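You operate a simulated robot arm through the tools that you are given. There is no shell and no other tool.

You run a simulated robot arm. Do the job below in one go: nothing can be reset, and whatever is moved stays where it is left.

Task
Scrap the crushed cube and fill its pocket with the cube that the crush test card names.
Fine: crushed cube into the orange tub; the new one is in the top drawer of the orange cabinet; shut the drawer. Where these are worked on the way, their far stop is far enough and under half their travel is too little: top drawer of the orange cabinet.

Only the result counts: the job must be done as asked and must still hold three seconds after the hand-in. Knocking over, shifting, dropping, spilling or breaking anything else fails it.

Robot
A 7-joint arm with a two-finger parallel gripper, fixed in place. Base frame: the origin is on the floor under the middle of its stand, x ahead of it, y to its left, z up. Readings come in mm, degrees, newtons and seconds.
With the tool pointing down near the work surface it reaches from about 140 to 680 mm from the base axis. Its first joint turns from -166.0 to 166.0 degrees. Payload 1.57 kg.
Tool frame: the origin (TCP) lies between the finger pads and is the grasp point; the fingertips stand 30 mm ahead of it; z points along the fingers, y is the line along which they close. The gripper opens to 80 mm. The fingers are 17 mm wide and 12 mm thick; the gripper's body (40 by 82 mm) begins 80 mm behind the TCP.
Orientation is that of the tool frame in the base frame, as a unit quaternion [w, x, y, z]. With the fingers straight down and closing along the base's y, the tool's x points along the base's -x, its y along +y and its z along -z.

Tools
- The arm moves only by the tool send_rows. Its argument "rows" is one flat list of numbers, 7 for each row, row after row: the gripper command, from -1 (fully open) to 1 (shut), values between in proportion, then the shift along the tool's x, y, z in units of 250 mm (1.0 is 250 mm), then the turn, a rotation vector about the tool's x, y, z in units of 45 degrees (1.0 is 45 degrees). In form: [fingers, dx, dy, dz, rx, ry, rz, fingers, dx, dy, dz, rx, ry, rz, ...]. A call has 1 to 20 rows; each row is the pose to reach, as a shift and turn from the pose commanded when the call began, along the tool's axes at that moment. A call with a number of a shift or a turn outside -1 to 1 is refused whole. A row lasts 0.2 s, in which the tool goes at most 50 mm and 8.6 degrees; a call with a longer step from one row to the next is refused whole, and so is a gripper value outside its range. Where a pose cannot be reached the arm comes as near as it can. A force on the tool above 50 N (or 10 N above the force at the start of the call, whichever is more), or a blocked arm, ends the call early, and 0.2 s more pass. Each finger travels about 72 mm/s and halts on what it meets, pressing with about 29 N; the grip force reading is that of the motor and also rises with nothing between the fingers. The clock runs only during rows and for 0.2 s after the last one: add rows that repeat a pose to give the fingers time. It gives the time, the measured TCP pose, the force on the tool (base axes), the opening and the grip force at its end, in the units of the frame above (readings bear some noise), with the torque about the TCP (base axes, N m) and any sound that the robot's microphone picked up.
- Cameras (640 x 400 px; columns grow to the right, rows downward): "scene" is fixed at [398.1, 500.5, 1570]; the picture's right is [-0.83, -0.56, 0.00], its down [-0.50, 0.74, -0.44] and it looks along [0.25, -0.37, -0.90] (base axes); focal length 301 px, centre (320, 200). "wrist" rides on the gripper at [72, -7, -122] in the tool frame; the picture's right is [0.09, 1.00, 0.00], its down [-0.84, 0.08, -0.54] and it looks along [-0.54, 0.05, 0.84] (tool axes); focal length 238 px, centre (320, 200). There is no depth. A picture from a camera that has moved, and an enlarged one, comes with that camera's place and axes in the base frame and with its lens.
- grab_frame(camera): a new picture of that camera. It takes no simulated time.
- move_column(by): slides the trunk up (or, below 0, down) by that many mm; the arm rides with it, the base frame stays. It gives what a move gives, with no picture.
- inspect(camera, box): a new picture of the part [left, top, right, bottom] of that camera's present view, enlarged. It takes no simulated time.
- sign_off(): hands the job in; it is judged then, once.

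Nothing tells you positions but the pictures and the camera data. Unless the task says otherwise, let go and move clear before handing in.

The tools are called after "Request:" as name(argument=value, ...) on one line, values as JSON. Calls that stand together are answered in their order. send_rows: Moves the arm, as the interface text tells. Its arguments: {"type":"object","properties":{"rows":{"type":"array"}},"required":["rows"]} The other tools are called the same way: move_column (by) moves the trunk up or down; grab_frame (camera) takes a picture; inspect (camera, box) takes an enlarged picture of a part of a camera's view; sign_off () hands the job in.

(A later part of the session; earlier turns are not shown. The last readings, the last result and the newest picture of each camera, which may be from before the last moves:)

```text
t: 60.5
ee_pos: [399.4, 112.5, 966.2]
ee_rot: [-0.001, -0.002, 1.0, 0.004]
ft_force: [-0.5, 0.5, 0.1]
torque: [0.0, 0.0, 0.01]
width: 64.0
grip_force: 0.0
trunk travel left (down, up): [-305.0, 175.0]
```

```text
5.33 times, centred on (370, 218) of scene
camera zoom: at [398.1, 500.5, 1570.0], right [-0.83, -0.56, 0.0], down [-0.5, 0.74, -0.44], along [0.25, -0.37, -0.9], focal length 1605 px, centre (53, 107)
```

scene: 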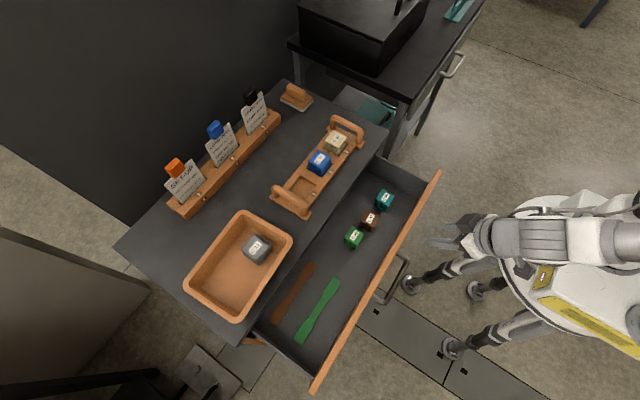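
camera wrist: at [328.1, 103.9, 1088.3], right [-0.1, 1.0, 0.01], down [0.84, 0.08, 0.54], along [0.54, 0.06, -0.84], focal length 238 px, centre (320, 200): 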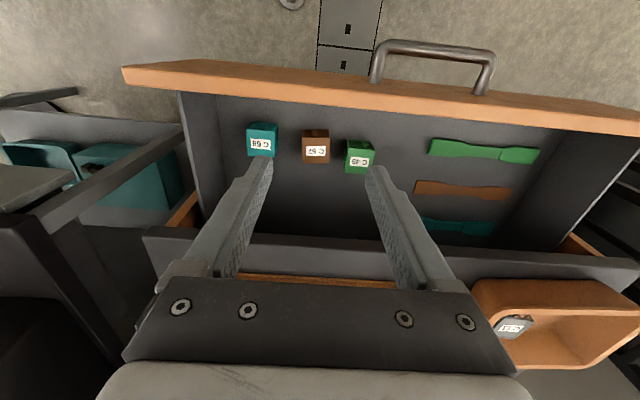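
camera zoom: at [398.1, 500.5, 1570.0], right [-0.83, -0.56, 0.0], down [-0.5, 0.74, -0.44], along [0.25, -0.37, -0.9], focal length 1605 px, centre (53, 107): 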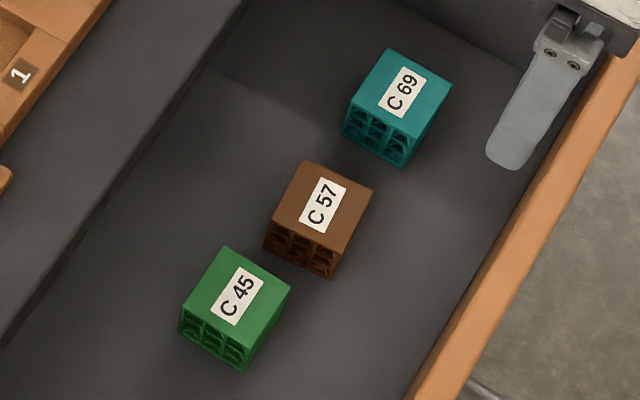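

C 57's top face is centred at about (473, 114, 712) and turned about 6° counter-clockwise. I'll move over it and turn the hand so that the fingers close along x, keeping the camera clear of the drawer front.

Request:
send_rows(rows=[-0.6, -0.05, 0.001, 0, 0, 0, -0.17, -0.6, -0.1, 0.003, 0, 0, 0, -0.34, -0.6, -0.15, 0.004, 0, 0, 0, -0.51, -0.6, -0.2, 0.006, 0, 0, 0, -0.68, -0.6, -0.25, 0.008, 0, 0, 0, -0.85, -0.6, -0.296, 0.008, 0, 0, 0, -1.0, -0.6, -0.296, 0.008, 0, 0, 0, -1.0])

Request:
send_rows(rows=[-0.6, 0, 0, 0, 0, 0, -0.17, -0.6, 0, 0, 0, 0, 0, -0.34, -0.6, 0, 0, 0, 0, 0, -0.51, -0.6, 0, 0, 0, 0, 0, -0.68, -0.6, 0, 0, 0, 0, 0, -0.85, -0.6, 0, 0, 0, 0, 0, -1.0, -0.6, 0, 0, 0, 0, 0, -1.0])

Request:
send_rows(rows=[-0.6, 0, 0, 0, 0, 0, -0.07, -0.6, 0, 0, 0, 0.008, 0.004, -0.125, -0.6, 0, 0, 0, 0.008, 0.004, -0.125])

Request:
grab_frame(camera="wrist")

```text
t: 62.1
ee_pos: [474.1, 115.1, 966.7]
ee_rot: [0.001, -0.386, 0.923, 0.003]
ft_force: [0.4, 0.0, 0.4]
torque: [0.02, 0.03, -0.01]
width: 64.1
grip_force: 0.0
trunk travel left (down, up): [-305.0, 175.0]
```

```text
t: 63.7
ee_pos: [474.0, 114.8, 967.8]
ee_rot: [-0.002, 0.71, -0.705, -0.003]
ft_force: [-0.7, -0.1, 0.1]
torque: [0.0, 0.02, -0.02]
width: 63.9
grip_force: 0.0
trunk travel left (down, up): [-305.0, 175.0]
```

```text
t: 64.5
ee_pos: [475.1, 116.0, 966.5]
ee_rot: [-0.004, 0.743, -0.67, 0.001]
ft_force: [0.4, 0.1, -0.4]
torque: [0.0, -0.01, -0.02]
width: 63.9
grip_force: 0.0
trunk travel left (down, up): [-305.0, 175.0]
```

```text
taken
camera wrist: at [487.6, 43.8, 1088.8], right [-0.98, -0.19, -0.01], down [-0.17, 0.82, 0.54], along [-0.1, 0.54, -0.84], focal length 238 px, centre (320, 200)
```

wrist: 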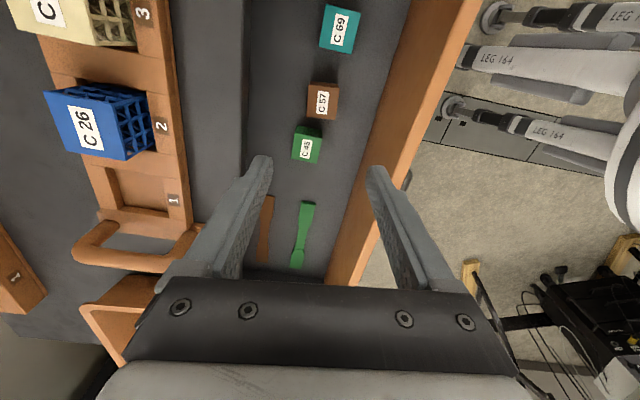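

The hand is aligned above C 57. I'll lower the trunk by 150 mm and refine the cube's position.

Request:
move_column(by=-150)

Request:
grab_frame(camera="wrist")

Request:
inspect(camera="wrist", box=[240, 60, 400, 200])

Request:
inspect(camera="scene", box=[300, 150, 450, 280])

```text
t: 66.3
ee_pos: [475.0, 115.8, 816.5]
ee_rot: [-0.003, 0.743, -0.67, 0.0]
ft_force: [-0.4, 0.2, -0.4]
torque: [0.01, -0.01, 0.02]
width: 64.0
grip_force: 0.1
trunk travel left (down, up): [-155.0, 325.0]
```

```text
taken
camera wrist: at [487.6, 43.7, 938.8], right [-0.98, -0.19, -0.01], down [-0.17, 0.82, 0.54], along [-0.1, 0.54, -0.84], focal length 238 px, centre (320, 200)
```

wrist: 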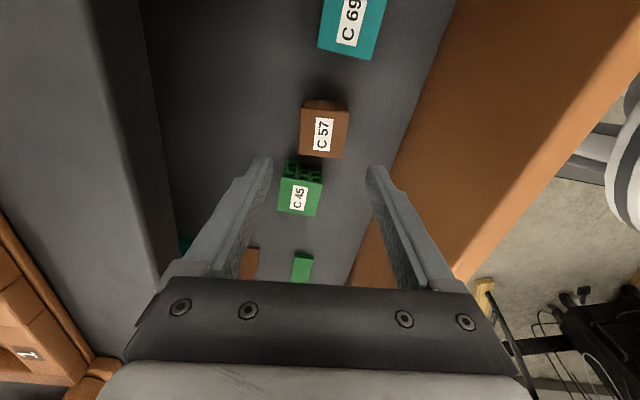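

```text
2.86 times, centred on (320, 130) of wrist
camera zoom: at [487.6, 43.7, 938.8], right [-0.98, -0.19, -0.01], down [-0.17, 0.82, 0.54], along [-0.1, 0.54, -0.84], focal length 681 px, centre (320, 400)
```

zoom: 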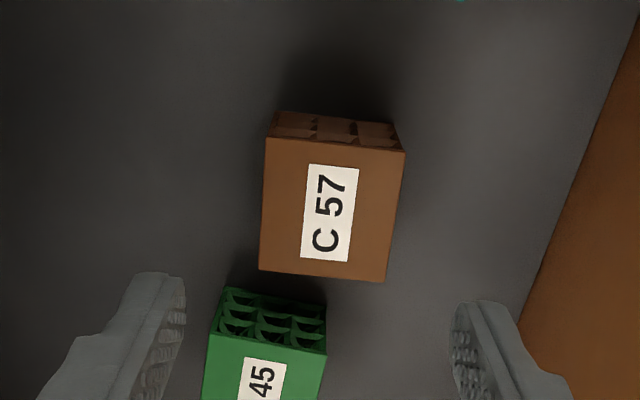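

```text
3.08 times, centred on (375, 215) of scene
camera zoom: at [398.1, 500.5, 1570.0], right [-0.83, -0.56, 0.0], down [-0.5, 0.74, -0.44], along [0.25, -0.37, -0.9], focal length 926 px, centre (151, 154)
```

zoom: 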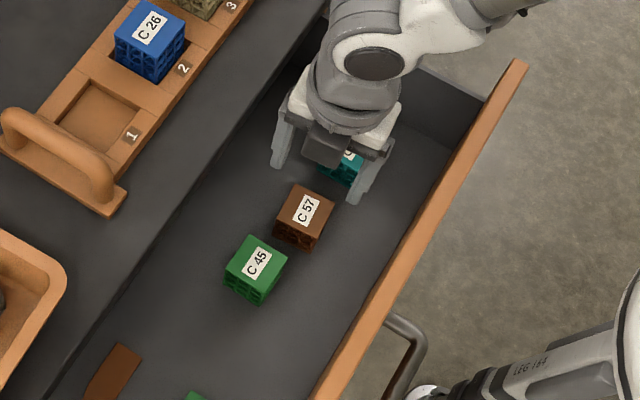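

C 57 is centred near (472, 115.5). I'll descend between its neighbours to grasp height.

Request:
send_rows(rows=[-0.6, 0, 0.01, 0.08, 0, 0, 0, -0.6, 0, 0.01, 0.16, 0, 0, 0, -0.6, 0, 0.01, 0.24, 0, 0, 0, -0.6, 0, 0.01, 0.32, 0, 0, 0, -0.6, 0, 0.01, 0.38, 0, 0, 0, -0.6, 0, 0.01, 0.41, 0, 0, 0, -0.6, 0, 0.01, 0.422, 0, 0, 0, -0.6, 0, 0.01, 0.422, 0, 0, 0])

Request:
grab_frame(camera="wrist")

Request:
inspect(camera="scene", box=[300, 150, 450, 280])

```text
t: 68.1
ee_pos: [472.5, 115.2, 712.4]
ee_rot: [-0.003, 0.743, -0.67, 0.0]
ft_force: [0.0, 0.0, -0.5]
torque: [0.01, 0.03, -0.02]
width: 63.9
grip_force: 0.0
trunk travel left (down, up): [-155.0, 325.0]
```

```text
taken
camera wrist: at [485.4, 43.8, 833.1], right [-0.98, -0.19, -0.01], down [-0.17, 0.82, 0.54], along [-0.1, 0.54, -0.84], focal length 238 px, centre (320, 200)
```

wrist: 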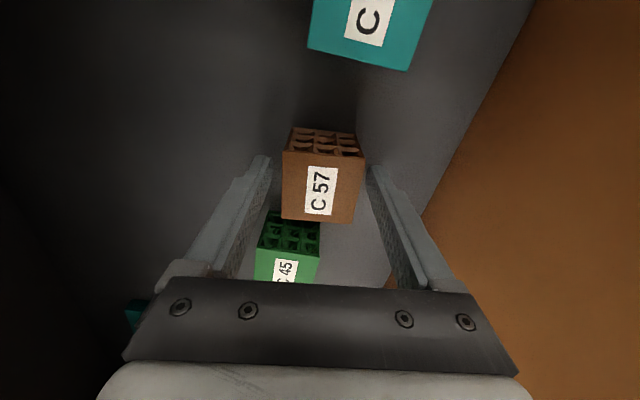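

```text
3.08 times, centred on (375, 215) of scene
camera zoom: at [398.1, 500.5, 1570.0], right [-0.83, -0.56, 0.0], down [-0.5, 0.74, -0.44], along [0.25, -0.37, -0.9], focal length 926 px, centre (151, 154)
```

zoom: 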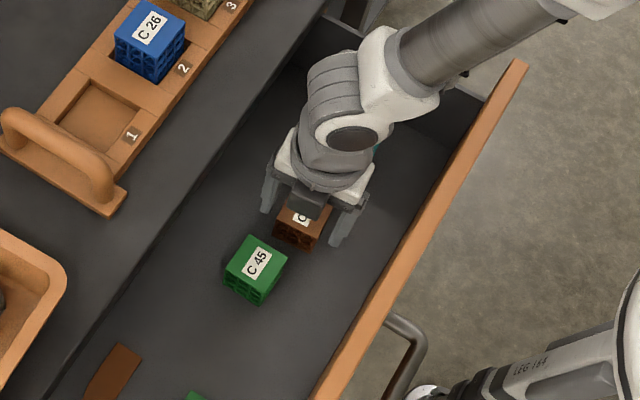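

C 57 sits centred between the fingers. Closing now.

Request:
send_rows(rows=[1, 0, 0, 0, 0, 0, 0, 1, 0, 0, 0, 0, 0, 0, 1, 0, 0, 0, 0, 0, 0, 1, 0, 0, 0, 0, 0, 0])

Request:
grab_frame(camera="wrist")

```text
t: 69.1
ee_pos: [472.2, 115.6, 710.9]
ee_rot: [-0.003, 0.742, -0.67, 0.001]
ft_force: [0.9, -0.3, -0.1]
torque: [0.01, -0.01, -0.01]
width: 44.4
grip_force: 28.8
trunk travel left (down, up): [-155.0, 325.0]
```

```text
taken
camera wrist: at [485.4, 43.8, 833.2], right [-0.98, -0.19, -0.01], down [-0.17, 0.82, 0.54], along [-0.1, 0.54, -0.84], focal length 238 px, centre (320, 200)
```

wrist: 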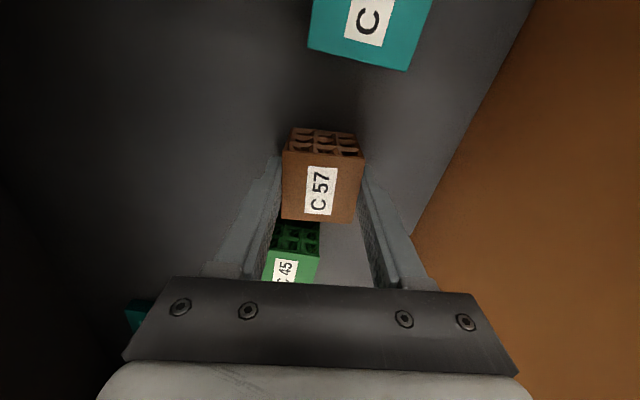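

C 57 is gripped at 44 mm. I'll lift it straight out of the drawer by raising the trunk.

Request:
move_column(by=220)

Request:
grab_frame(camera="wrist")

Request:
grab_frame(camera="scene")

```text
t: 71.4
ee_pos: [472.5, 116.5, 931.5]
ee_rot: [-0.003, 0.743, -0.67, 0.0]
ft_force: [0.3, -1.5, -0.9]
torque: [0.03, -0.01, -0.01]
width: 44.4
grip_force: 29.0
trunk travel left (down, up): [-375.0, 105.0]
```

```text
taken
camera wrist: at [485.4, 43.8, 1053.1], right [-0.98, -0.19, -0.01], down [-0.17, 0.82, 0.54], along [-0.1, 0.54, -0.84], focal length 238 px, centre (320, 200)
```

wrist: 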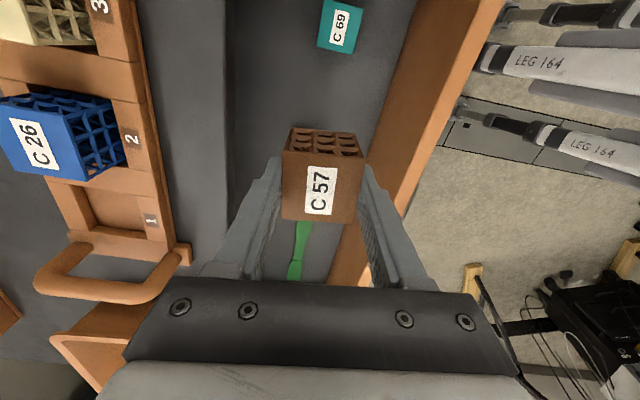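

```text
taken
```

scene: 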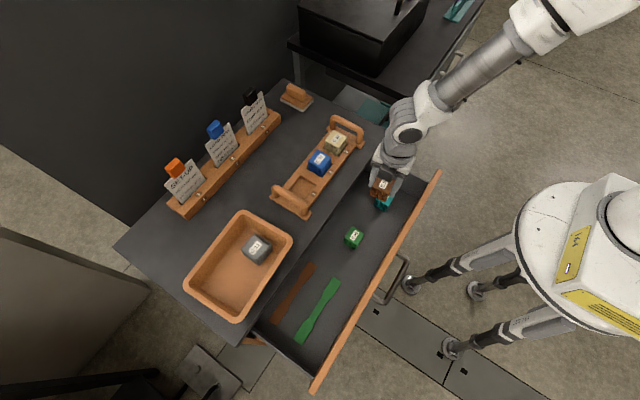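

C 57 is clear of the drawer. I'll raise it further, square it to the rack and carry it above pocket 1.

Request:
send_rows(rows=[1, 0, 0, -0.1, 0, 0, 0, 1, 0, 0, -0.2, -0.0027, 0.0027, 0.066, 1, 0, 0, -0.32, -0.0053, 0.0053, 0.1314, 1, 0, 0, -0.32, -0.0053, 0.0053, 0.1314])

Request:
send_rows(rows=[1, -0.06, -0.11, 0, 0, 0, 0, 1, -0.125, -0.235, 0, 0, 0, 0, 1, -0.19, -0.36, 0, 0, 0, 0, 1, -0.255, -0.485, 0, 0, 0, 0, 1, -0.315, -0.6, 0, 0, 0, 0, 1, -0.372, -0.71, 0, 0, 0, 0, 1, -0.372, -0.71, 0, 0, 0, 0])

Request:
grab_frame(camera="wrist")

Request:
inspect(camera="scene", box=[250, 100, 390, 230])

```text
t: 72.4
ee_pos: [471.6, 114.8, 1012.6]
ee_rot: [0.0, -0.707, 0.707, 0.0]
ft_force: [0.3, -0.2, -0.3]
torque: [0.01, -0.02, 0.01]
width: 44.2
grip_force: 29.0
trunk travel left (down, up): [-375.0, 105.0]
```

```text
t: 74.0
ee_pos: [649.7, 208.8, 1011.1]
ee_rot: [0.0, 0.707, -0.707, 0.0]
ft_force: [0.0, 0.7, -0.1]
torque: [0.0, 0.02, -0.01]
width: 44.3
grip_force: 28.6
trunk travel left (down, up): [-375.0, 105.0]
```

```text
taken
camera wrist: at [656.0, 136.3, 1133.6], right [-1.0, -0.09, 0.0], down [-0.08, 0.84, 0.54], along [-0.05, 0.54, -0.84], focal length 238 px, centre (320, 200)
```

wrist: 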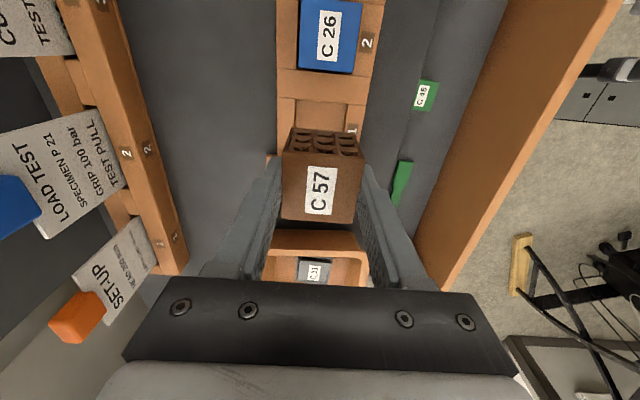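

```text
3.08 times, centred on (320, 165) of scene
camera zoom: at [398.1, 500.5, 1570.0], right [-0.83, -0.56, 0.0], down [-0.5, 0.74, -0.44], along [0.25, -0.37, -0.9], focal length 926 px, centre (320, 308)
```

zoom: 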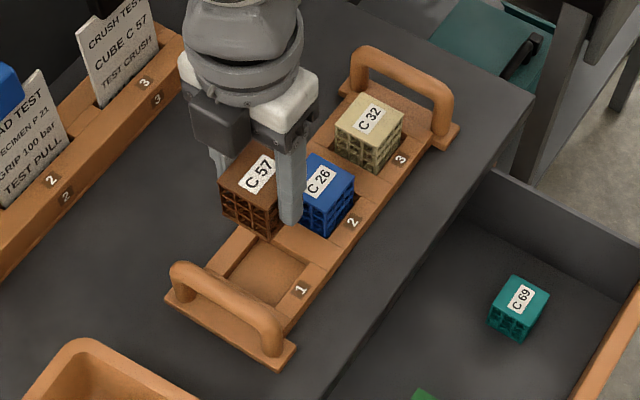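

C 57 is over pocket 1. I'll lower to just above the rack and check the alignment before seating it.

Request:
send_rows(rows=[1, -0.002, 0, 0.1, 0, 0, 0, 1, -0.002, 0, 0.2, 0, 0, 0, 1, -0.002, 0, 0.27, 0, 0, 0, 1, -0.002, 0, 0.32, 0, 0, 0, 1, -0.002, 0, 0.32, 0, 0, 0])

Request:
inspect(camera="scene", box=[265, 140, 345, 220])

Request:
inspect(camera="wrist", box=[240, 60, 400, 240])

```text
t: 75.2
ee_pos: [649.8, 208.4, 932.8]
ee_rot: [0.0, -0.707, 0.707, 0.001]
ft_force: [0.1, 0.5, -0.8]
torque: [-0.01, 0.01, 0.01]
width: 44.4
grip_force: 29.2
trunk travel left (down, up): [-375.0, 105.0]
```

```text
5.00 times, centred on (305, 180) of scene
camera zoom: at [398.1, 500.5, 1570.0], right [-0.83, -0.56, 0.0], down [-0.5, 0.74, -0.44], along [0.25, -0.37, -0.9], focal length 1505 px, centre (395, 300)
```

zoom: 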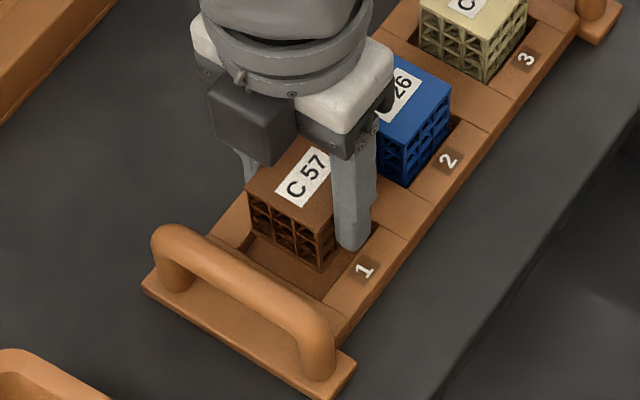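

```text
2.22 times, centred on (320, 150) of wrist
camera zoom: at [655.5, 136.2, 1053.8], right [-1.0, -0.09, 0.0], down [-0.08, 0.84, 0.54], along [-0.05, 0.54, -0.84], focal length 530 px, centre (320, 311)
```

zoom: 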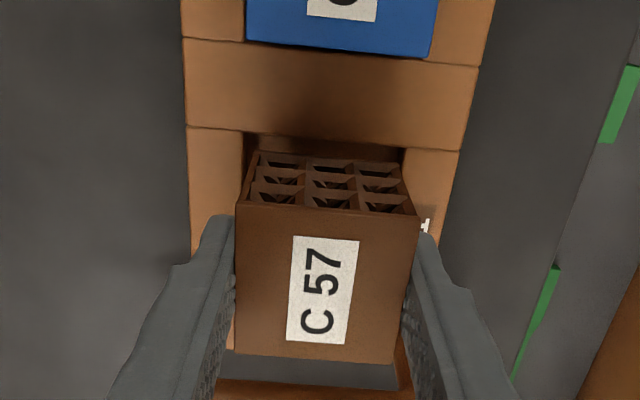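

The cube sits slightly toward −y relative to the pocket. I'll shift it about 3 mm toward +y and lower gently into the pocket.

Request:
send_rows(rows=[1, -0.012, -0.002, 0, 0, 0, 0, 1, -0.012, -0.002, 0.03, 0, 0, 0, 1, -0.012, -0.002, 0.03, 0, 0, 0])

Request:
inspect(camera="scene", box=[265, 140, 345, 220])

Request:
inspect(camera="wrist", box=[240, 60, 400, 240])

```text
t: 76.0
ee_pos: [649.2, 211.8, 924.4]
ee_rot: [0.001, -0.707, 0.708, -0.001]
ft_force: [0.5, 0.0, -0.3]
torque: [0.04, 0.01, 0.01]
width: 44.1
grip_force: 28.6
trunk travel left (down, up): [-375.0, 105.0]
```

```text
5.00 times, centred on (305, 180) of scene
camera zoom: at [398.1, 500.5, 1570.0], right [-0.83, -0.56, 0.0], down [-0.5, 0.74, -0.44], along [0.25, -0.37, -0.9], focal length 1505 px, centre (395, 300)
```

zoom: 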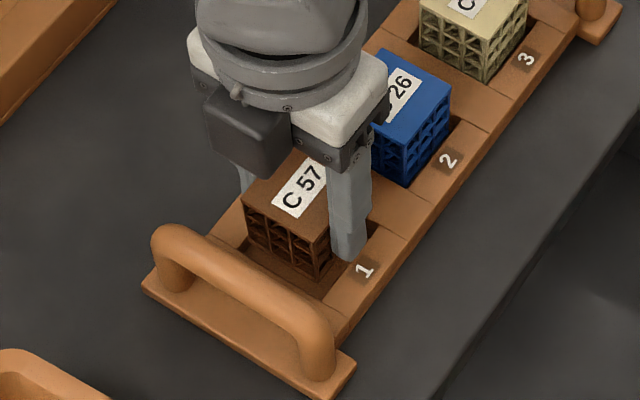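

```text
2.22 times, centred on (320, 150) of wrist
camera zoom: at [656.2, 139.1, 1046.5], right [-1.0, -0.09, 0.0], down [-0.08, 0.84, 0.54], along [-0.05, 0.54, -0.84], focal length 530 px, centre (320, 311)
```

zoom: 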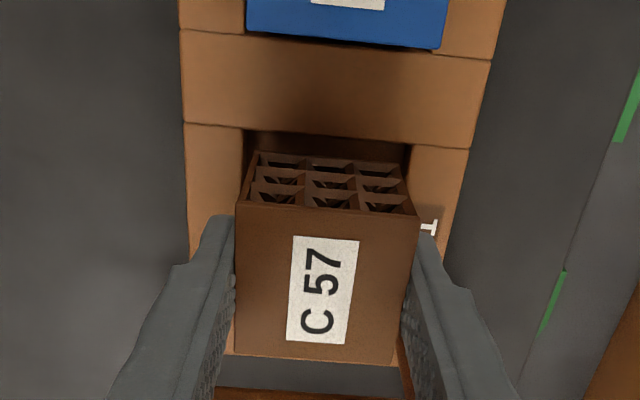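

The gaps look even now. I'll lower into the pocket in small steps until it seats.

Request:
send_rows(rows=[1, 0, -0.002, 0.016, 0, 0, 0, 1, 0, -0.002, 0.032, 0, 0, 0, 1, 0, -0.002, 0.048, 0, 0, 0, 1, 0, -0.002, 0.048, 0, 0, 0])

Request:
send_rows(rows=[1, 0, 0, 0.006, 0, 0, 0, 1, 0, 0, 0.01, 0, 0, 0, 1, 0, 0, 0.01, 0, 0, 0])

```text
t: 77.0
ee_pos: [650.2, 211.9, 912.5]
ee_rot: [0.0, -0.707, 0.707, -0.001]
ft_force: [0.1, -0.4, -0.5]
torque: [0.05, -0.04, -0.02]
width: 44.3
grip_force: 28.6
trunk travel left (down, up): [-375.0, 105.0]
```

```text
t: 77.8
ee_pos: [650.3, 211.0, 909.4]
ee_rot: [-0.002, 0.707, -0.707, 0.002]
ft_force: [-0.3, -0.1, -0.8]
torque: [-0.01, 0.02, 0.0]
width: 44.1
grip_force: 29.0
trunk travel left (down, up): [-375.0, 105.0]
```

Request:
inspect(camera="scene", box=[265, 140, 345, 220])

Request:
send_rows(rows=[1, 0, 0, 0.004, 0, 0, 0, 1, 0, 0, 0.008, 0, 0, 0, 1, 0, 0, 0.008, 0, 0, 0])

```text
5.00 times, centred on (305, 180) of scene
camera zoom: at [398.1, 500.5, 1570.0], right [-0.83, -0.56, 0.0], down [-0.5, 0.74, -0.44], along [0.25, -0.37, -0.9], focal length 1505 px, centre (395, 300)
```

zoom: 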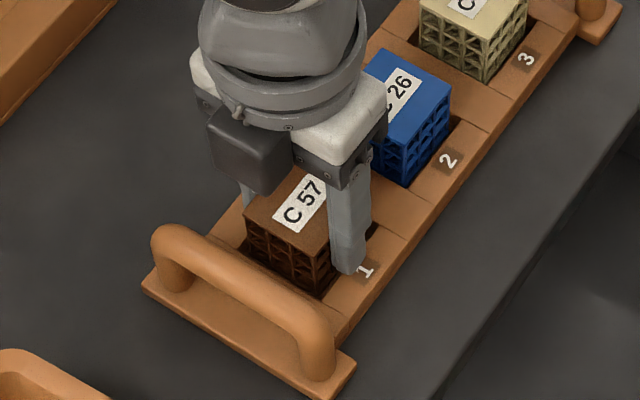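

```text
t: 78.6
ee_pos: [651.7, 210.8, 907.9]
ee_rot: [0.001, -0.707, 0.707, 0.0]
ft_force: [-0.6, -0.4, -0.3]
torque: [-0.03, 0.02, 0.01]
width: 44.3
grip_force: 29.4
trunk travel left (down, up): [-375.0, 105.0]
```

The cube is inside the pocket but not yet on its floor. I'll continue in 1–2 mm steps.

Request:
send_rows(rows=[1, 0, 0, 0.004, 0, 0, 0, 1, 0, 0, 0.008, 0, 0, 0, 1, 0, 0, 0.008, 0, 0, 0])

Request:
inspect(camera="wrist", box=[240, 60, 400, 240])

```text
t: 79.4
ee_pos: [650.2, 212.0, 908.7]
ee_rot: [0.002, -0.706, 0.708, 0.0]
ft_force: [-1.5, -1.2, 12.5]
torque: [-0.06, 0.35, 0.0]
width: 44.2
grip_force: 29.1
trunk travel left (down, up): [-375.0, 105.0]
```

```text
2.22 times, centred on (320, 150) of wrist
camera zoom: at [656.4, 139.1, 1029.6], right [-1.0, -0.09, 0.0], down [-0.08, 0.84, 0.54], along [-0.05, 0.54, -0.84], focal length 530 px, centre (320, 311)
```

zoom: 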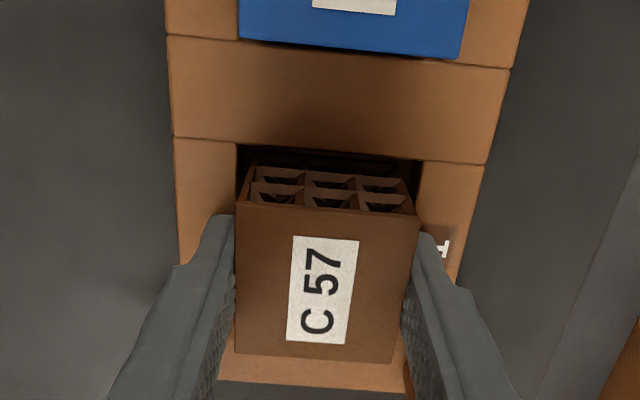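

Contact shows 12 N, so the cube is on the pocket floor. I'll relieve the pressure and open the fingers.

Request:
send_rows(rows=[1, 0, 0, -0.005, 0, 0, 0, 0.4, 0, 0, -0.005, 0, 0, 0, -0.3, 0, 0, -0.005, 0, 0, 0, -0.6, 0, 0, -0.005, 0, 0, 0, -0.6, 0, 0, -0.005, 0, 0, 0, -0.6, 0, 0, -0.005, 0, 0, 0])

Request:
grab_frame(camera="wrist")

Request:
inspect(camera="scene", box=[265, 140, 345, 220])

```text
t: 80.8
ee_pos: [650.3, 211.0, 907.2]
ee_rot: [0.003, -0.707, 0.707, -0.001]
ft_force: [3.7, 0.4, 10.5]
torque: [-0.02, 0.17, 0.0]
width: 60.8
grip_force: 0.1
trunk travel left (down, up): [-375.0, 105.0]
```

```text
taken
camera wrist: at [656.6, 139.4, 1029.6], right [-1.0, -0.09, 0.0], down [-0.08, 0.84, 0.54], along [-0.05, 0.54, -0.84], focal length 238 px, centre (320, 200)
```

wrist: 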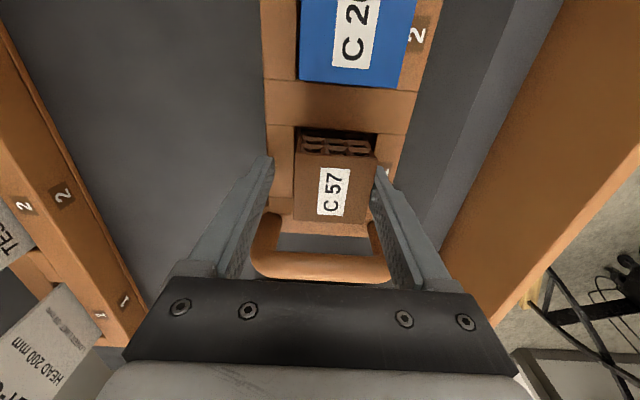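

```text
5.00 times, centred on (305, 180) of scene
camera zoom: at [398.1, 500.5, 1570.0], right [-0.83, -0.56, 0.0], down [-0.5, 0.74, -0.44], along [0.25, -0.37, -0.9], focal length 1505 px, centre (395, 300)
```

zoom: 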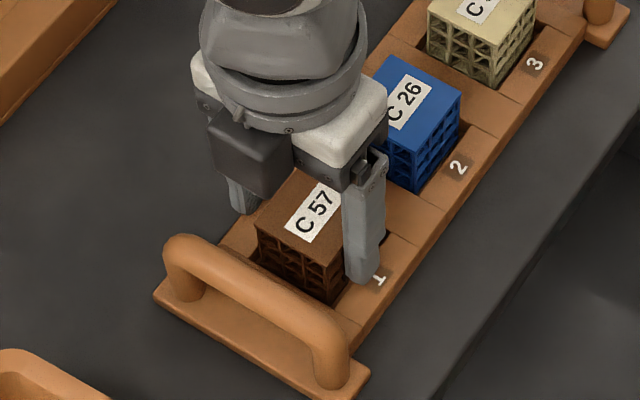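

The fingertips were pressing on the rack rim, and opening them dragged the rack about 8 mm toward −x. I'll reverse it the same way, closing slowly while the tips are still in contact, and check in the scene camera.

Request:
send_rows(rows=[-0.5, 0, 0, 0.001, 0, 0, 0, -0.45, 0, 0, 0.001, 0, 0, 0, -0.4, 0, 0, 0.001, 0, 0, 0, -0.35, 0, 0, 0.001, 0, 0, 0, -0.3, 0, 0, 0.001, 0, 0, 0, -0.25, 0, 0, 0.001, 0, 0, 0, -0.2, 0, 0, 0.001, 0, 0, 0])

Request:
inspect(camera="scene", box=[265, 140, 345, 220])

Request:
grab_frame(camera="wrist")

```text
t: 82.4
ee_pos: [649.4, 211.7, 908.2]
ee_rot: [0.0, 0.707, -0.707, 0.0]
ft_force: [-4.5, -0.6, 15.2]
torque: [0.0, 0.15, -0.06]
width: 56.1
grip_force: 4.7
trunk travel left (down, up): [-375.0, 105.0]
```

```text
5.00 times, centred on (305, 180) of scene
camera zoom: at [398.1, 500.5, 1570.0], right [-0.83, -0.56, 0.0], down [-0.5, 0.74, -0.44], along [0.25, -0.37, -0.9], focal length 1505 px, centre (395, 300)
```

zoom: 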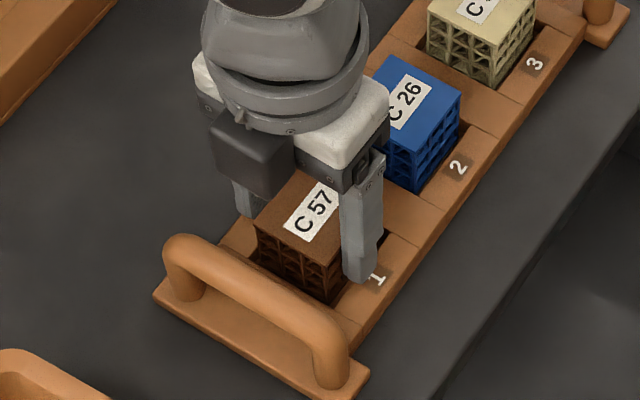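

```text
taken
camera wrist: at [655.6, 139.5, 1029.6], right [-1.0, -0.09, 0.0], down [-0.08, 0.84, 0.54], along [-0.05, 0.54, -0.84], focal length 238 px, centre (320, 200)
```

wrist: 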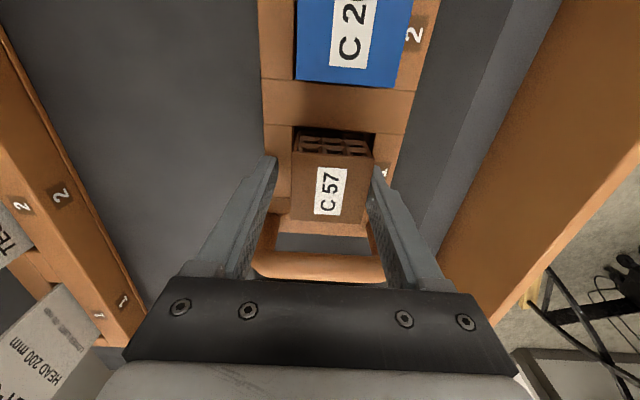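

The rack has not returned and the fingers are just held by friction. I'll lift the fingertips off the rim, grip the cube again, and use it inside its pocket to ease the rack back a measured distance.

Request:
send_rows(rows=[-0.2, 0, 0, -0.008, 0, 0, 0, -0.2, 0, 0, -0.016, 0, 0, 0, -0.2, 0, 0, -0.016, 0, 0, 0])

Request:
inspect(camera="scene", box=[265, 140, 345, 220])

Request:
inspect(camera="wrist", box=[240, 60, 400, 240])

```text
t: 83.2
ee_pos: [649.8, 211.5, 909.5]
ee_rot: [0.001, 0.708, -0.707, 0.0]
ft_force: [-0.7, -0.1, -0.2]
torque: [0.02, 0.03, 0.02]
width: 48.6
grip_force: 0.1
trunk travel left (down, up): [-375.0, 105.0]
```

```text
5.00 times, centred on (305, 180) of scene
camera zoom: at [398.1, 500.5, 1570.0], right [-0.83, -0.56, 0.0], down [-0.5, 0.74, -0.44], along [0.25, -0.37, -0.9], focal length 1505 px, centre (395, 300)
```

zoom: 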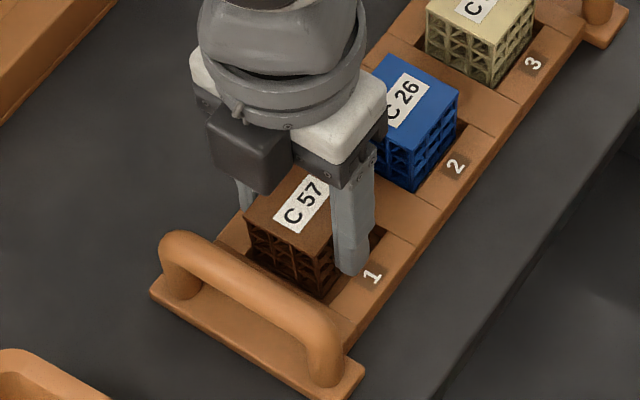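

```text
2.22 times, centred on (320, 150) of wrist
camera zoom: at [657.0, 139.3, 1032.3], right [-1.0, -0.09, 0.0], down [-0.08, 0.84, 0.54], along [-0.05, 0.54, -0.84], focal length 530 px, centre (320, 311)
```

zoom: 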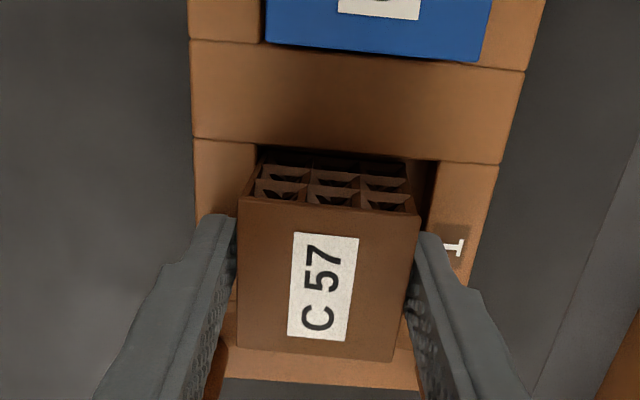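

The rack came back partly, now about 5 mm off along x with no visible rotation, and C 57 is seated and loose between the fingers. I'll lift the tips clear of the rim, open and go up, then measure the rack from above.

Request:
send_rows(rows=[-0.2, 0, 0, -0.008, 0, 0, 0, -0.2, 0, 0, -0.016, 0, 0, 0, -0.35, 0, 0, -0.02, 0, 0, 0, -0.5, 0, 0, -0.02, 0, 0, 0, -0.6, 0, 0, -0.02, 0, 0, 0, -0.6, 0, 0, -0.06, 0, 0, 0, -0.6, 0, 0, -0.16, 0, 0, 0, -0.6, 0, 0, -0.3, 0, 0, 0, -0.6, 0, 0, -0.4, 0, 0, 0, -0.6, 0, 0, -0.4, 0, 0, 0])

Request:
inspect(camera="scene", box=[265, 140, 345, 220])

Request:
inspect(camera="scene", box=[260, 100, 380, 220])

Request:
grab_frame(camera="wrist")

```text
t: 85.4
ee_pos: [649.5, 210.7, 1010.5]
ee_rot: [0.0, 0.707, -0.707, 0.0]
ft_force: [-0.5, 0.0, -0.4]
torque: [0.0, 0.04, 0.02]
width: 64.0
grip_force: 0.0
trunk travel left (down, up): [-375.0, 105.0]
```

```text
5.00 times, centred on (305, 180) of scene
camera zoom: at [398.1, 500.5, 1570.0], right [-0.83, -0.56, 0.0], down [-0.5, 0.74, -0.44], along [0.25, -0.37, -0.9], focal length 1505 px, centre (395, 300)
```

zoom: 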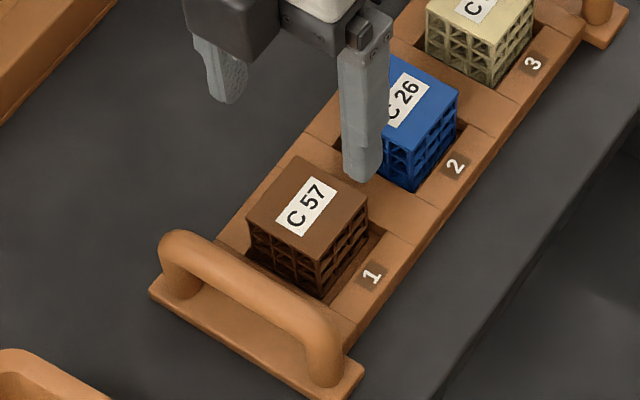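

```text
3.33 times, centred on (320, 160) of scene
camera zoom: at [398.1, 500.5, 1570.0], right [-0.83, -0.56, 0.0], down [-0.5, 0.74, -0.44], along [0.25, -0.37, -0.9], focal length 1003 px, centre (320, 333)
```

zoom: 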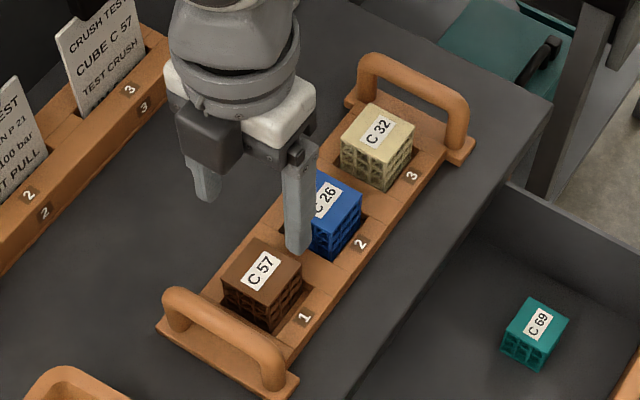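

```text
taken
camera wrist: at [656.0, 138.8, 1132.9], right [-1.0, -0.09, 0.0], down [-0.08, 0.84, 0.54], along [-0.05, 0.54, -0.84], focal length 238 px, centre (320, 200)
```

wrist: 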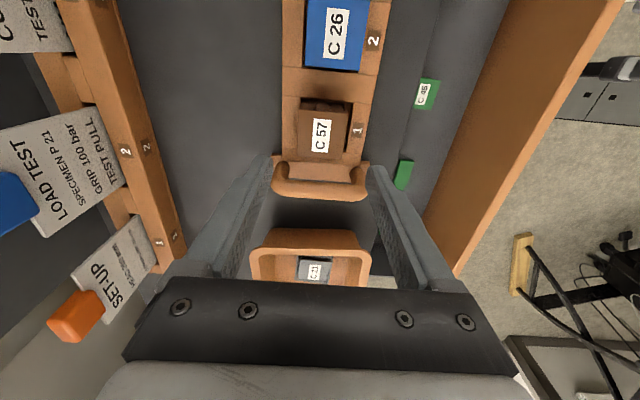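

C 57 sits in pocket 1, and the rack is off by a uniform 4.7 mm toward −x. I'll nudge it back with closed fingertips against the middle of its front side, starting by positioning in front of the rack.

Request:
send_rows(rows=[-0.6, 0.08, 0.08, 0, 0, 0, 0, 0, 0.16, 0.16, 0, 0, 0, 0, 0.5, 0.24, 0.24, 0, 0, 0, 0, 1, 0.32, 0.32, 0, 0, 0, 0, 1, 0.323, 0.33, 0, 0, 0, 0, 1, 0.323, 0.33, 0, 0, 0, 0])

Request:
send_rows(rows=[1, 0, 0, 0.1, 0, 0, 0, 1, 0, 0, 0.22, 0, 0, 0, 1, 0, 0, 0.34, 0, 0, 0, 1, 0, 0, 0.42, 0, 0, 0, 1, 0, 0, 0.448, 0, 0, 0, 1, 0, 0, 0.448, 0, 0, 0])

Request:
grab_frame(camera="wrist")

Request:
inspect(camera="scene", box=[260, 100, 380, 220])

```text
t: 86.8
ee_pos: [567.7, 130.3, 1010.4]
ee_rot: [0.001, -0.707, 0.707, -0.001]
ft_force: [-0.9, 0.0, 0.7]
torque: [-0.02, 0.01, 0.01]
width: 0.0
grip_force: 21.2
trunk travel left (down, up): [-375.0, 105.0]
```

```text
t: 88.2
ee_pos: [567.8, 130.5, 898.6]
ee_rot: [0.002, -0.707, 0.707, 0.0]
ft_force: [0.9, -0.2, 0.5]
torque: [-0.01, -0.01, 0.01]
width: 0.0
grip_force: 20.9
trunk travel left (down, up): [-375.0, 105.0]
```

```text
taken
camera wrist: at [573.7, 58.6, 1020.3], right [-1.0, -0.09, 0.0], down [-0.08, 0.84, 0.54], along [-0.05, 0.54, -0.84], focal length 238 px, centre (320, 200)
```

wrist: 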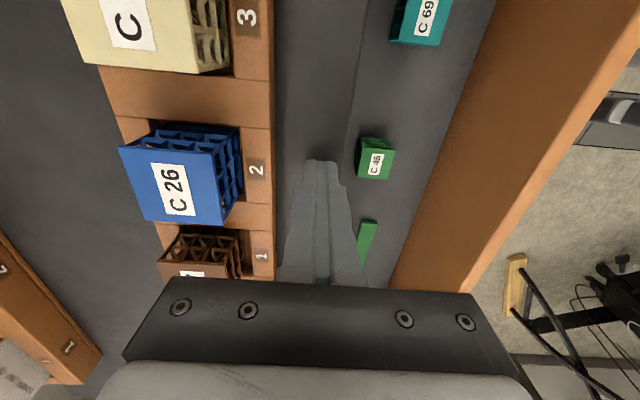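

```text
3.33 times, centred on (320, 160) of scene
camera zoom: at [398.1, 500.5, 1570.0], right [-0.83, -0.56, 0.0], down [-0.5, 0.74, -0.44], along [0.25, -0.37, -0.9], focal length 1003 px, centre (320, 333)
```

zoom: 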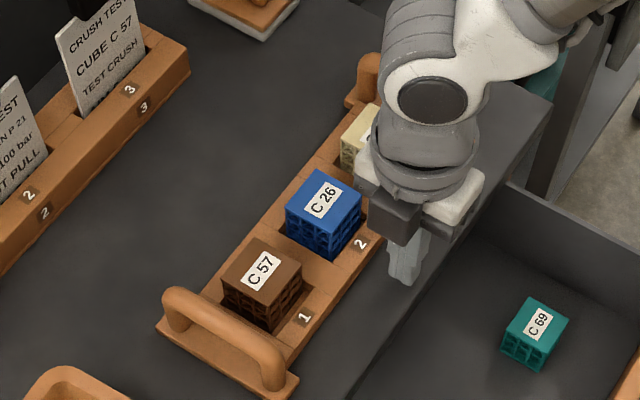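

The closed fingertips are about 20 mm in front of the rack's side. I'll approach slowly and look for contact.

Request:
send_rows(rows=[1, 0, -0.02, 0.012, 0, 0, 0, 1, 0, -0.04, 0.012, 0, 0, 0, 1, 0, -0.06, 0.012, 0, 0, 0, 1, 0, -0.06, 0.012, 0, 0, 0])

Request:
inspect(camera="wrist", box=[230, 120, 380, 260])

Request:
send_rows(rows=[1, 0, -0.004, 0, 0, 0, 0, 1, 0, -0.008, 0, 0, 0, 0, 1, 0, -0.008, 0, 0, 0, 0])

```text
t: 89.2
ee_pos: [582.0, 130.2, 895.5]
ee_rot: [0.0, 0.707, -0.707, 0.001]
ft_force: [-0.4, 0.5, -0.1]
torque: [0.04, 0.01, 0.0]
width: 0.1
grip_force: 21.0
trunk travel left (down, up): [-375.0, 105.0]
```

```text
2.86 times, centred on (305, 190) of wrist
camera zoom: at [589.2, 58.5, 1017.8], right [-1.0, -0.09, 0.0], down [-0.08, 0.84, 0.54], along [-0.05, 0.54, -0.84], focal length 681 px, centre (363, 229)
```

zoom: 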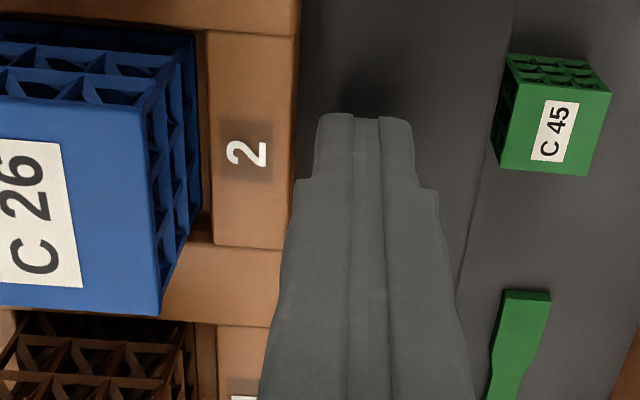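

```text
t: 90.0
ee_pos: [584.8, 130.5, 895.3]
ee_rot: [0.001, -0.707, 0.707, 0.0]
ft_force: [-0.2, 0.3, -0.4]
torque: [-0.02, -0.02, -0.02]
width: 0.0
grip_force: 21.8
trunk travel left (down, up): [-375.0, 105.0]
```

Nearly touching. Continuing in small steps.

Request:
send_rows(rows=[1, 0, -0.004, 0, 0, 0, 0, 1, 0, -0.008, 0, 0, 0, 0, 1, 0, -0.008, 0, 0, 0, 0])

Request:
send_rows(rows=[1, 0, -0.004, 0, 0, 0, 0, 1, 0, -0.004, 0, 0, 0, 0])

Request:
inspect(camera="scene", box=[265, 140, 345, 220])

```text
t: 90.8
ee_pos: [586.1, 130.2, 895.5]
ee_rot: [-0.001, 0.707, -0.707, 0.001]
ft_force: [-1.0, -1.1, 0.7]
torque: [0.01, 0.04, -0.02]
width: 0.0
grip_force: 21.6
trunk travel left (down, up): [-375.0, 105.0]
```

```text
t: 91.4
ee_pos: [588.2, 130.6, 895.0]
ee_rot: [0.001, -0.707, 0.707, -0.001]
ft_force: [0.4, 0.0, -0.7]
torque: [0.02, 0.01, -0.03]
width: 0.0
grip_force: 21.5
trunk travel left (down, up): [-375.0, 105.0]
```

```text
5.00 times, centred on (305, 180) of scene
camera zoom: at [398.1, 500.5, 1570.0], right [-0.83, -0.56, 0.0], down [-0.5, 0.74, -0.44], along [0.25, -0.37, -0.9], focal length 1505 px, centre (395, 300)
```

zoom: 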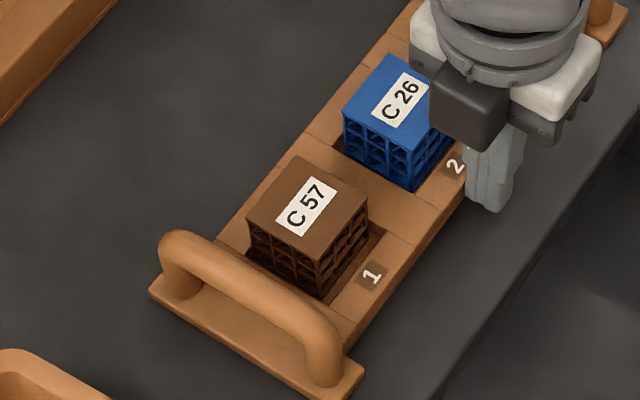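

Request:
inspect(camera="wrist", box=[260, 120, 380, 220])

Request:
send_rows(rows=[1, 0, -0.004, 0, 0, 0, 0, 1, 0, -0.008, 0, 0, 0, 0, 1, 0, -0.008, 0, 0, 0, 0])

Request:
inspect(camera="scene", box=[265, 140, 345, 220])

```text
4.00 times, centred on (320, 170) of wrist
camera zoom: at [594.2, 58.6, 1017.3], right [-1.0, -0.09, 0.0], down [-0.08, 0.84, 0.54], along [-0.05, 0.54, -0.84], focal length 953 px, centre (320, 320)
```

zoom: 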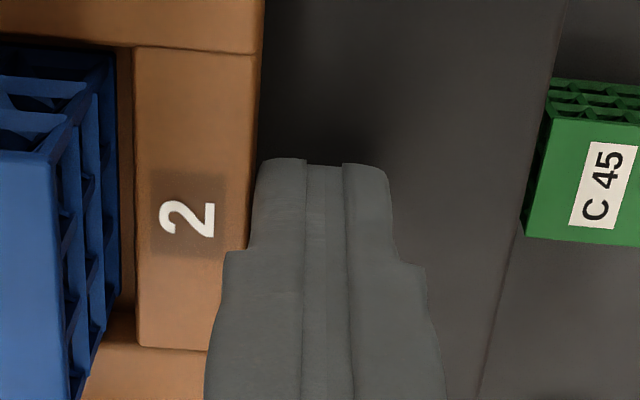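

```text
t: 92.2
ee_pos: [589.9, 131.3, 896.5]
ee_rot: [0.0, -0.707, 0.707, -0.001]
ft_force: [-1.0, 0.6, 0.4]
torque: [-0.02, 0.07, -0.01]
width: 0.3
grip_force: 21.3
trunk travel left (down, up): [-375.0, 105.0]
```

```text
5.00 times, centred on (305, 180) of scene
camera zoom: at [398.1, 500.5, 1570.0], right [-0.83, -0.56, 0.0], down [-0.5, 0.74, -0.44], along [0.25, -0.37, -0.9], focal length 1505 px, centre (395, 300)
```

zoom: 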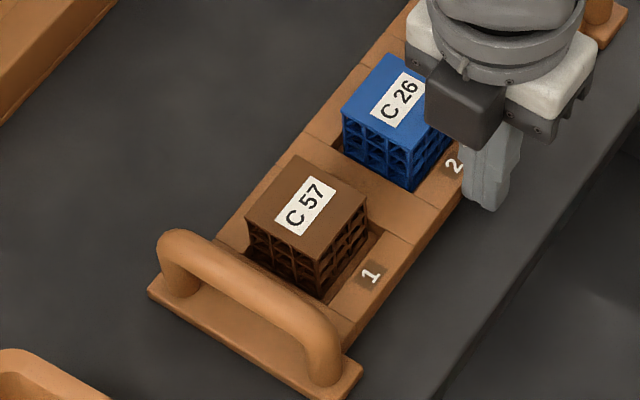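

The rack has started to move back gently. I'll push a further 2 mm and compare.

Request:
send_rows(rows=[1, 0, -0.004, 0, 0, 0, 0, 1, 0, -0.008, 0, 0, 0, 0, 1, 0, -0.008, 0, 0, 0, 0])

Request:
inspect(camera="scene", box=[265, 140, 345, 220])

Request:
inspect(camera="scene", box=[260, 100, 380, 220])

```text
t: 93.0
ee_pos: [591.8, 131.1, 894.5]
ee_rot: [-0.001, 0.707, -0.707, 0.001]
ft_force: [-0.5, 0.5, 1.4]
torque: [-0.02, 0.02, -0.01]
width: 0.3
grip_force: 21.4
trunk travel left (down, up): [-375.0, 105.0]
```

```text
5.00 times, centred on (305, 180) of scene
camera zoom: at [398.1, 500.5, 1570.0], right [-0.83, -0.56, 0.0], down [-0.5, 0.74, -0.44], along [0.25, -0.37, -0.9], focal length 1505 px, centre (395, 300)
```

zoom: 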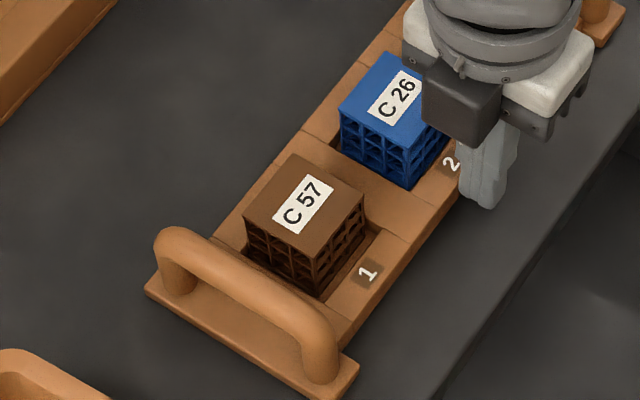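

```text
3.33 times, centred on (320, 160) of scene
camera zoom: at [398.1, 500.5, 1570.0], right [-0.83, -0.56, 0.0], down [-0.5, 0.74, -0.44], along [0.25, -0.37, -0.9], focal length 1003 px, centre (320, 333)
```

zoom: 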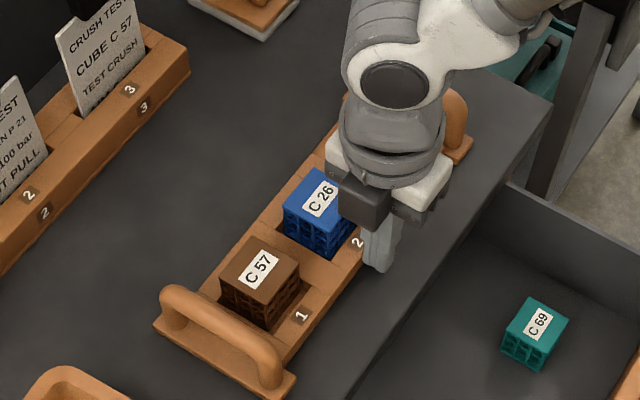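

About 2 mm remain. One more small push.

Request:
send_rows(rows=[1, 0, -0.004, 0, 0, 0, 0, 1, 0, -0.0075, 0, 0, 0, 0, 1, 0, -0.0075, 0, 0, 0, 0])

Request:
inspect(camera="scene", box=[265, 140, 345, 220])

```text
t: 93.8
ee_pos: [592.8, 129.8, 895.8]
ee_rot: [0.001, -0.707, 0.707, 0.0]
ft_force: [-1.4, -0.6, 1.2]
torque: [0.0, 0.02, 0.0]
width: 0.1
grip_force: 21.2
trunk travel left (down, up): [-375.0, 105.0]
```

```text
5.00 times, centred on (305, 180) of scene
camera zoom: at [398.1, 500.5, 1570.0], right [-0.83, -0.56, 0.0], down [-0.5, 0.74, -0.44], along [0.25, -0.37, -0.9], focal length 1505 px, centre (395, 300)
```

zoom: 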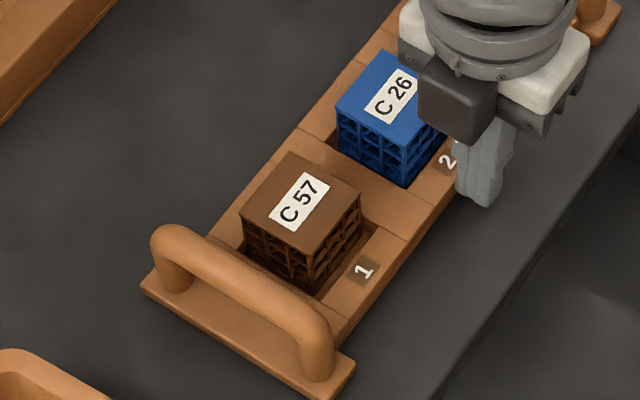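

The rack matches its original position again. I'll back away in −x and rise clear, then verify.

Request:
send_rows(rows=[1, 0, 0.04, 0, 0, 0, 0, 1, 0, 0.1, 0, 0, 0, 0, 1, 0, 0.1, -0.16, 0, 0, 0, 1, 0, 0.1, -0.34, 0, 0, 0, 1, 0, 0.1, -0.5, 0, 0, 0, 1, 0, 0.1, -0.5, 0, 0, 0])

Request:
inspect(camera="scene", box=[265, 140, 345, 220])

Request:
inspect(camera="scene", box=[260, 100, 380, 220])

Request:
grab_frame(camera="wrist")

```text
t: 95.2
ee_pos: [569.1, 130.1, 1021.4]
ee_rot: [-0.001, 0.707, -0.707, 0.001]
ft_force: [0.6, -0.1, 0.3]
torque: [-0.02, 0.02, 0.01]
width: 0.3
grip_force: 21.8
trunk travel left (down, up): [-375.0, 105.0]
```

```text
5.00 times, centred on (305, 180) of scene
camera zoom: at [398.1, 500.5, 1570.0], right [-0.83, -0.56, 0.0], down [-0.5, 0.74, -0.44], along [0.25, -0.37, -0.9], focal length 1505 px, centre (395, 300)
```

zoom: 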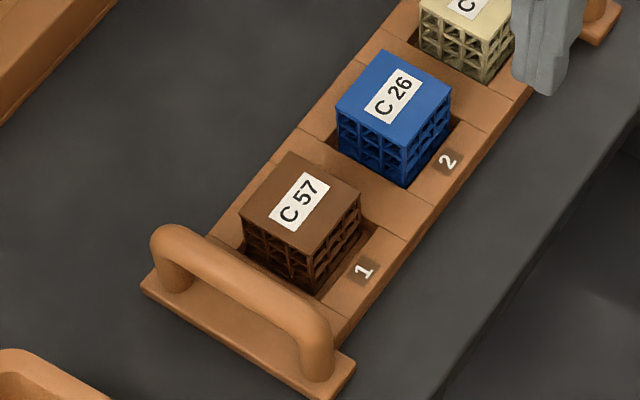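

```text
3.33 times, centred on (320, 160) of scene
camera zoom: at [398.1, 500.5, 1570.0], right [-0.83, -0.56, 0.0], down [-0.5, 0.74, -0.44], along [0.25, -0.37, -0.9], focal length 1003 px, centre (320, 333)
```

zoom: 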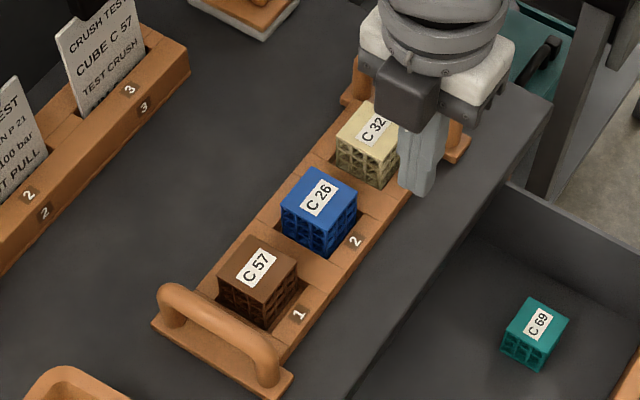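

```text
taken
camera wrist: at [575.2, 58.3, 1143.3], right [-1.0, -0.09, 0.0], down [-0.08, 0.84, 0.54], along [-0.05, 0.54, -0.84], focal length 238 px, centre (320, 200)
```

wrist: 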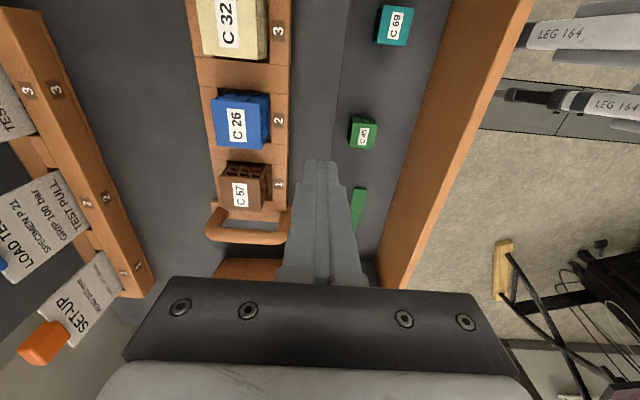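

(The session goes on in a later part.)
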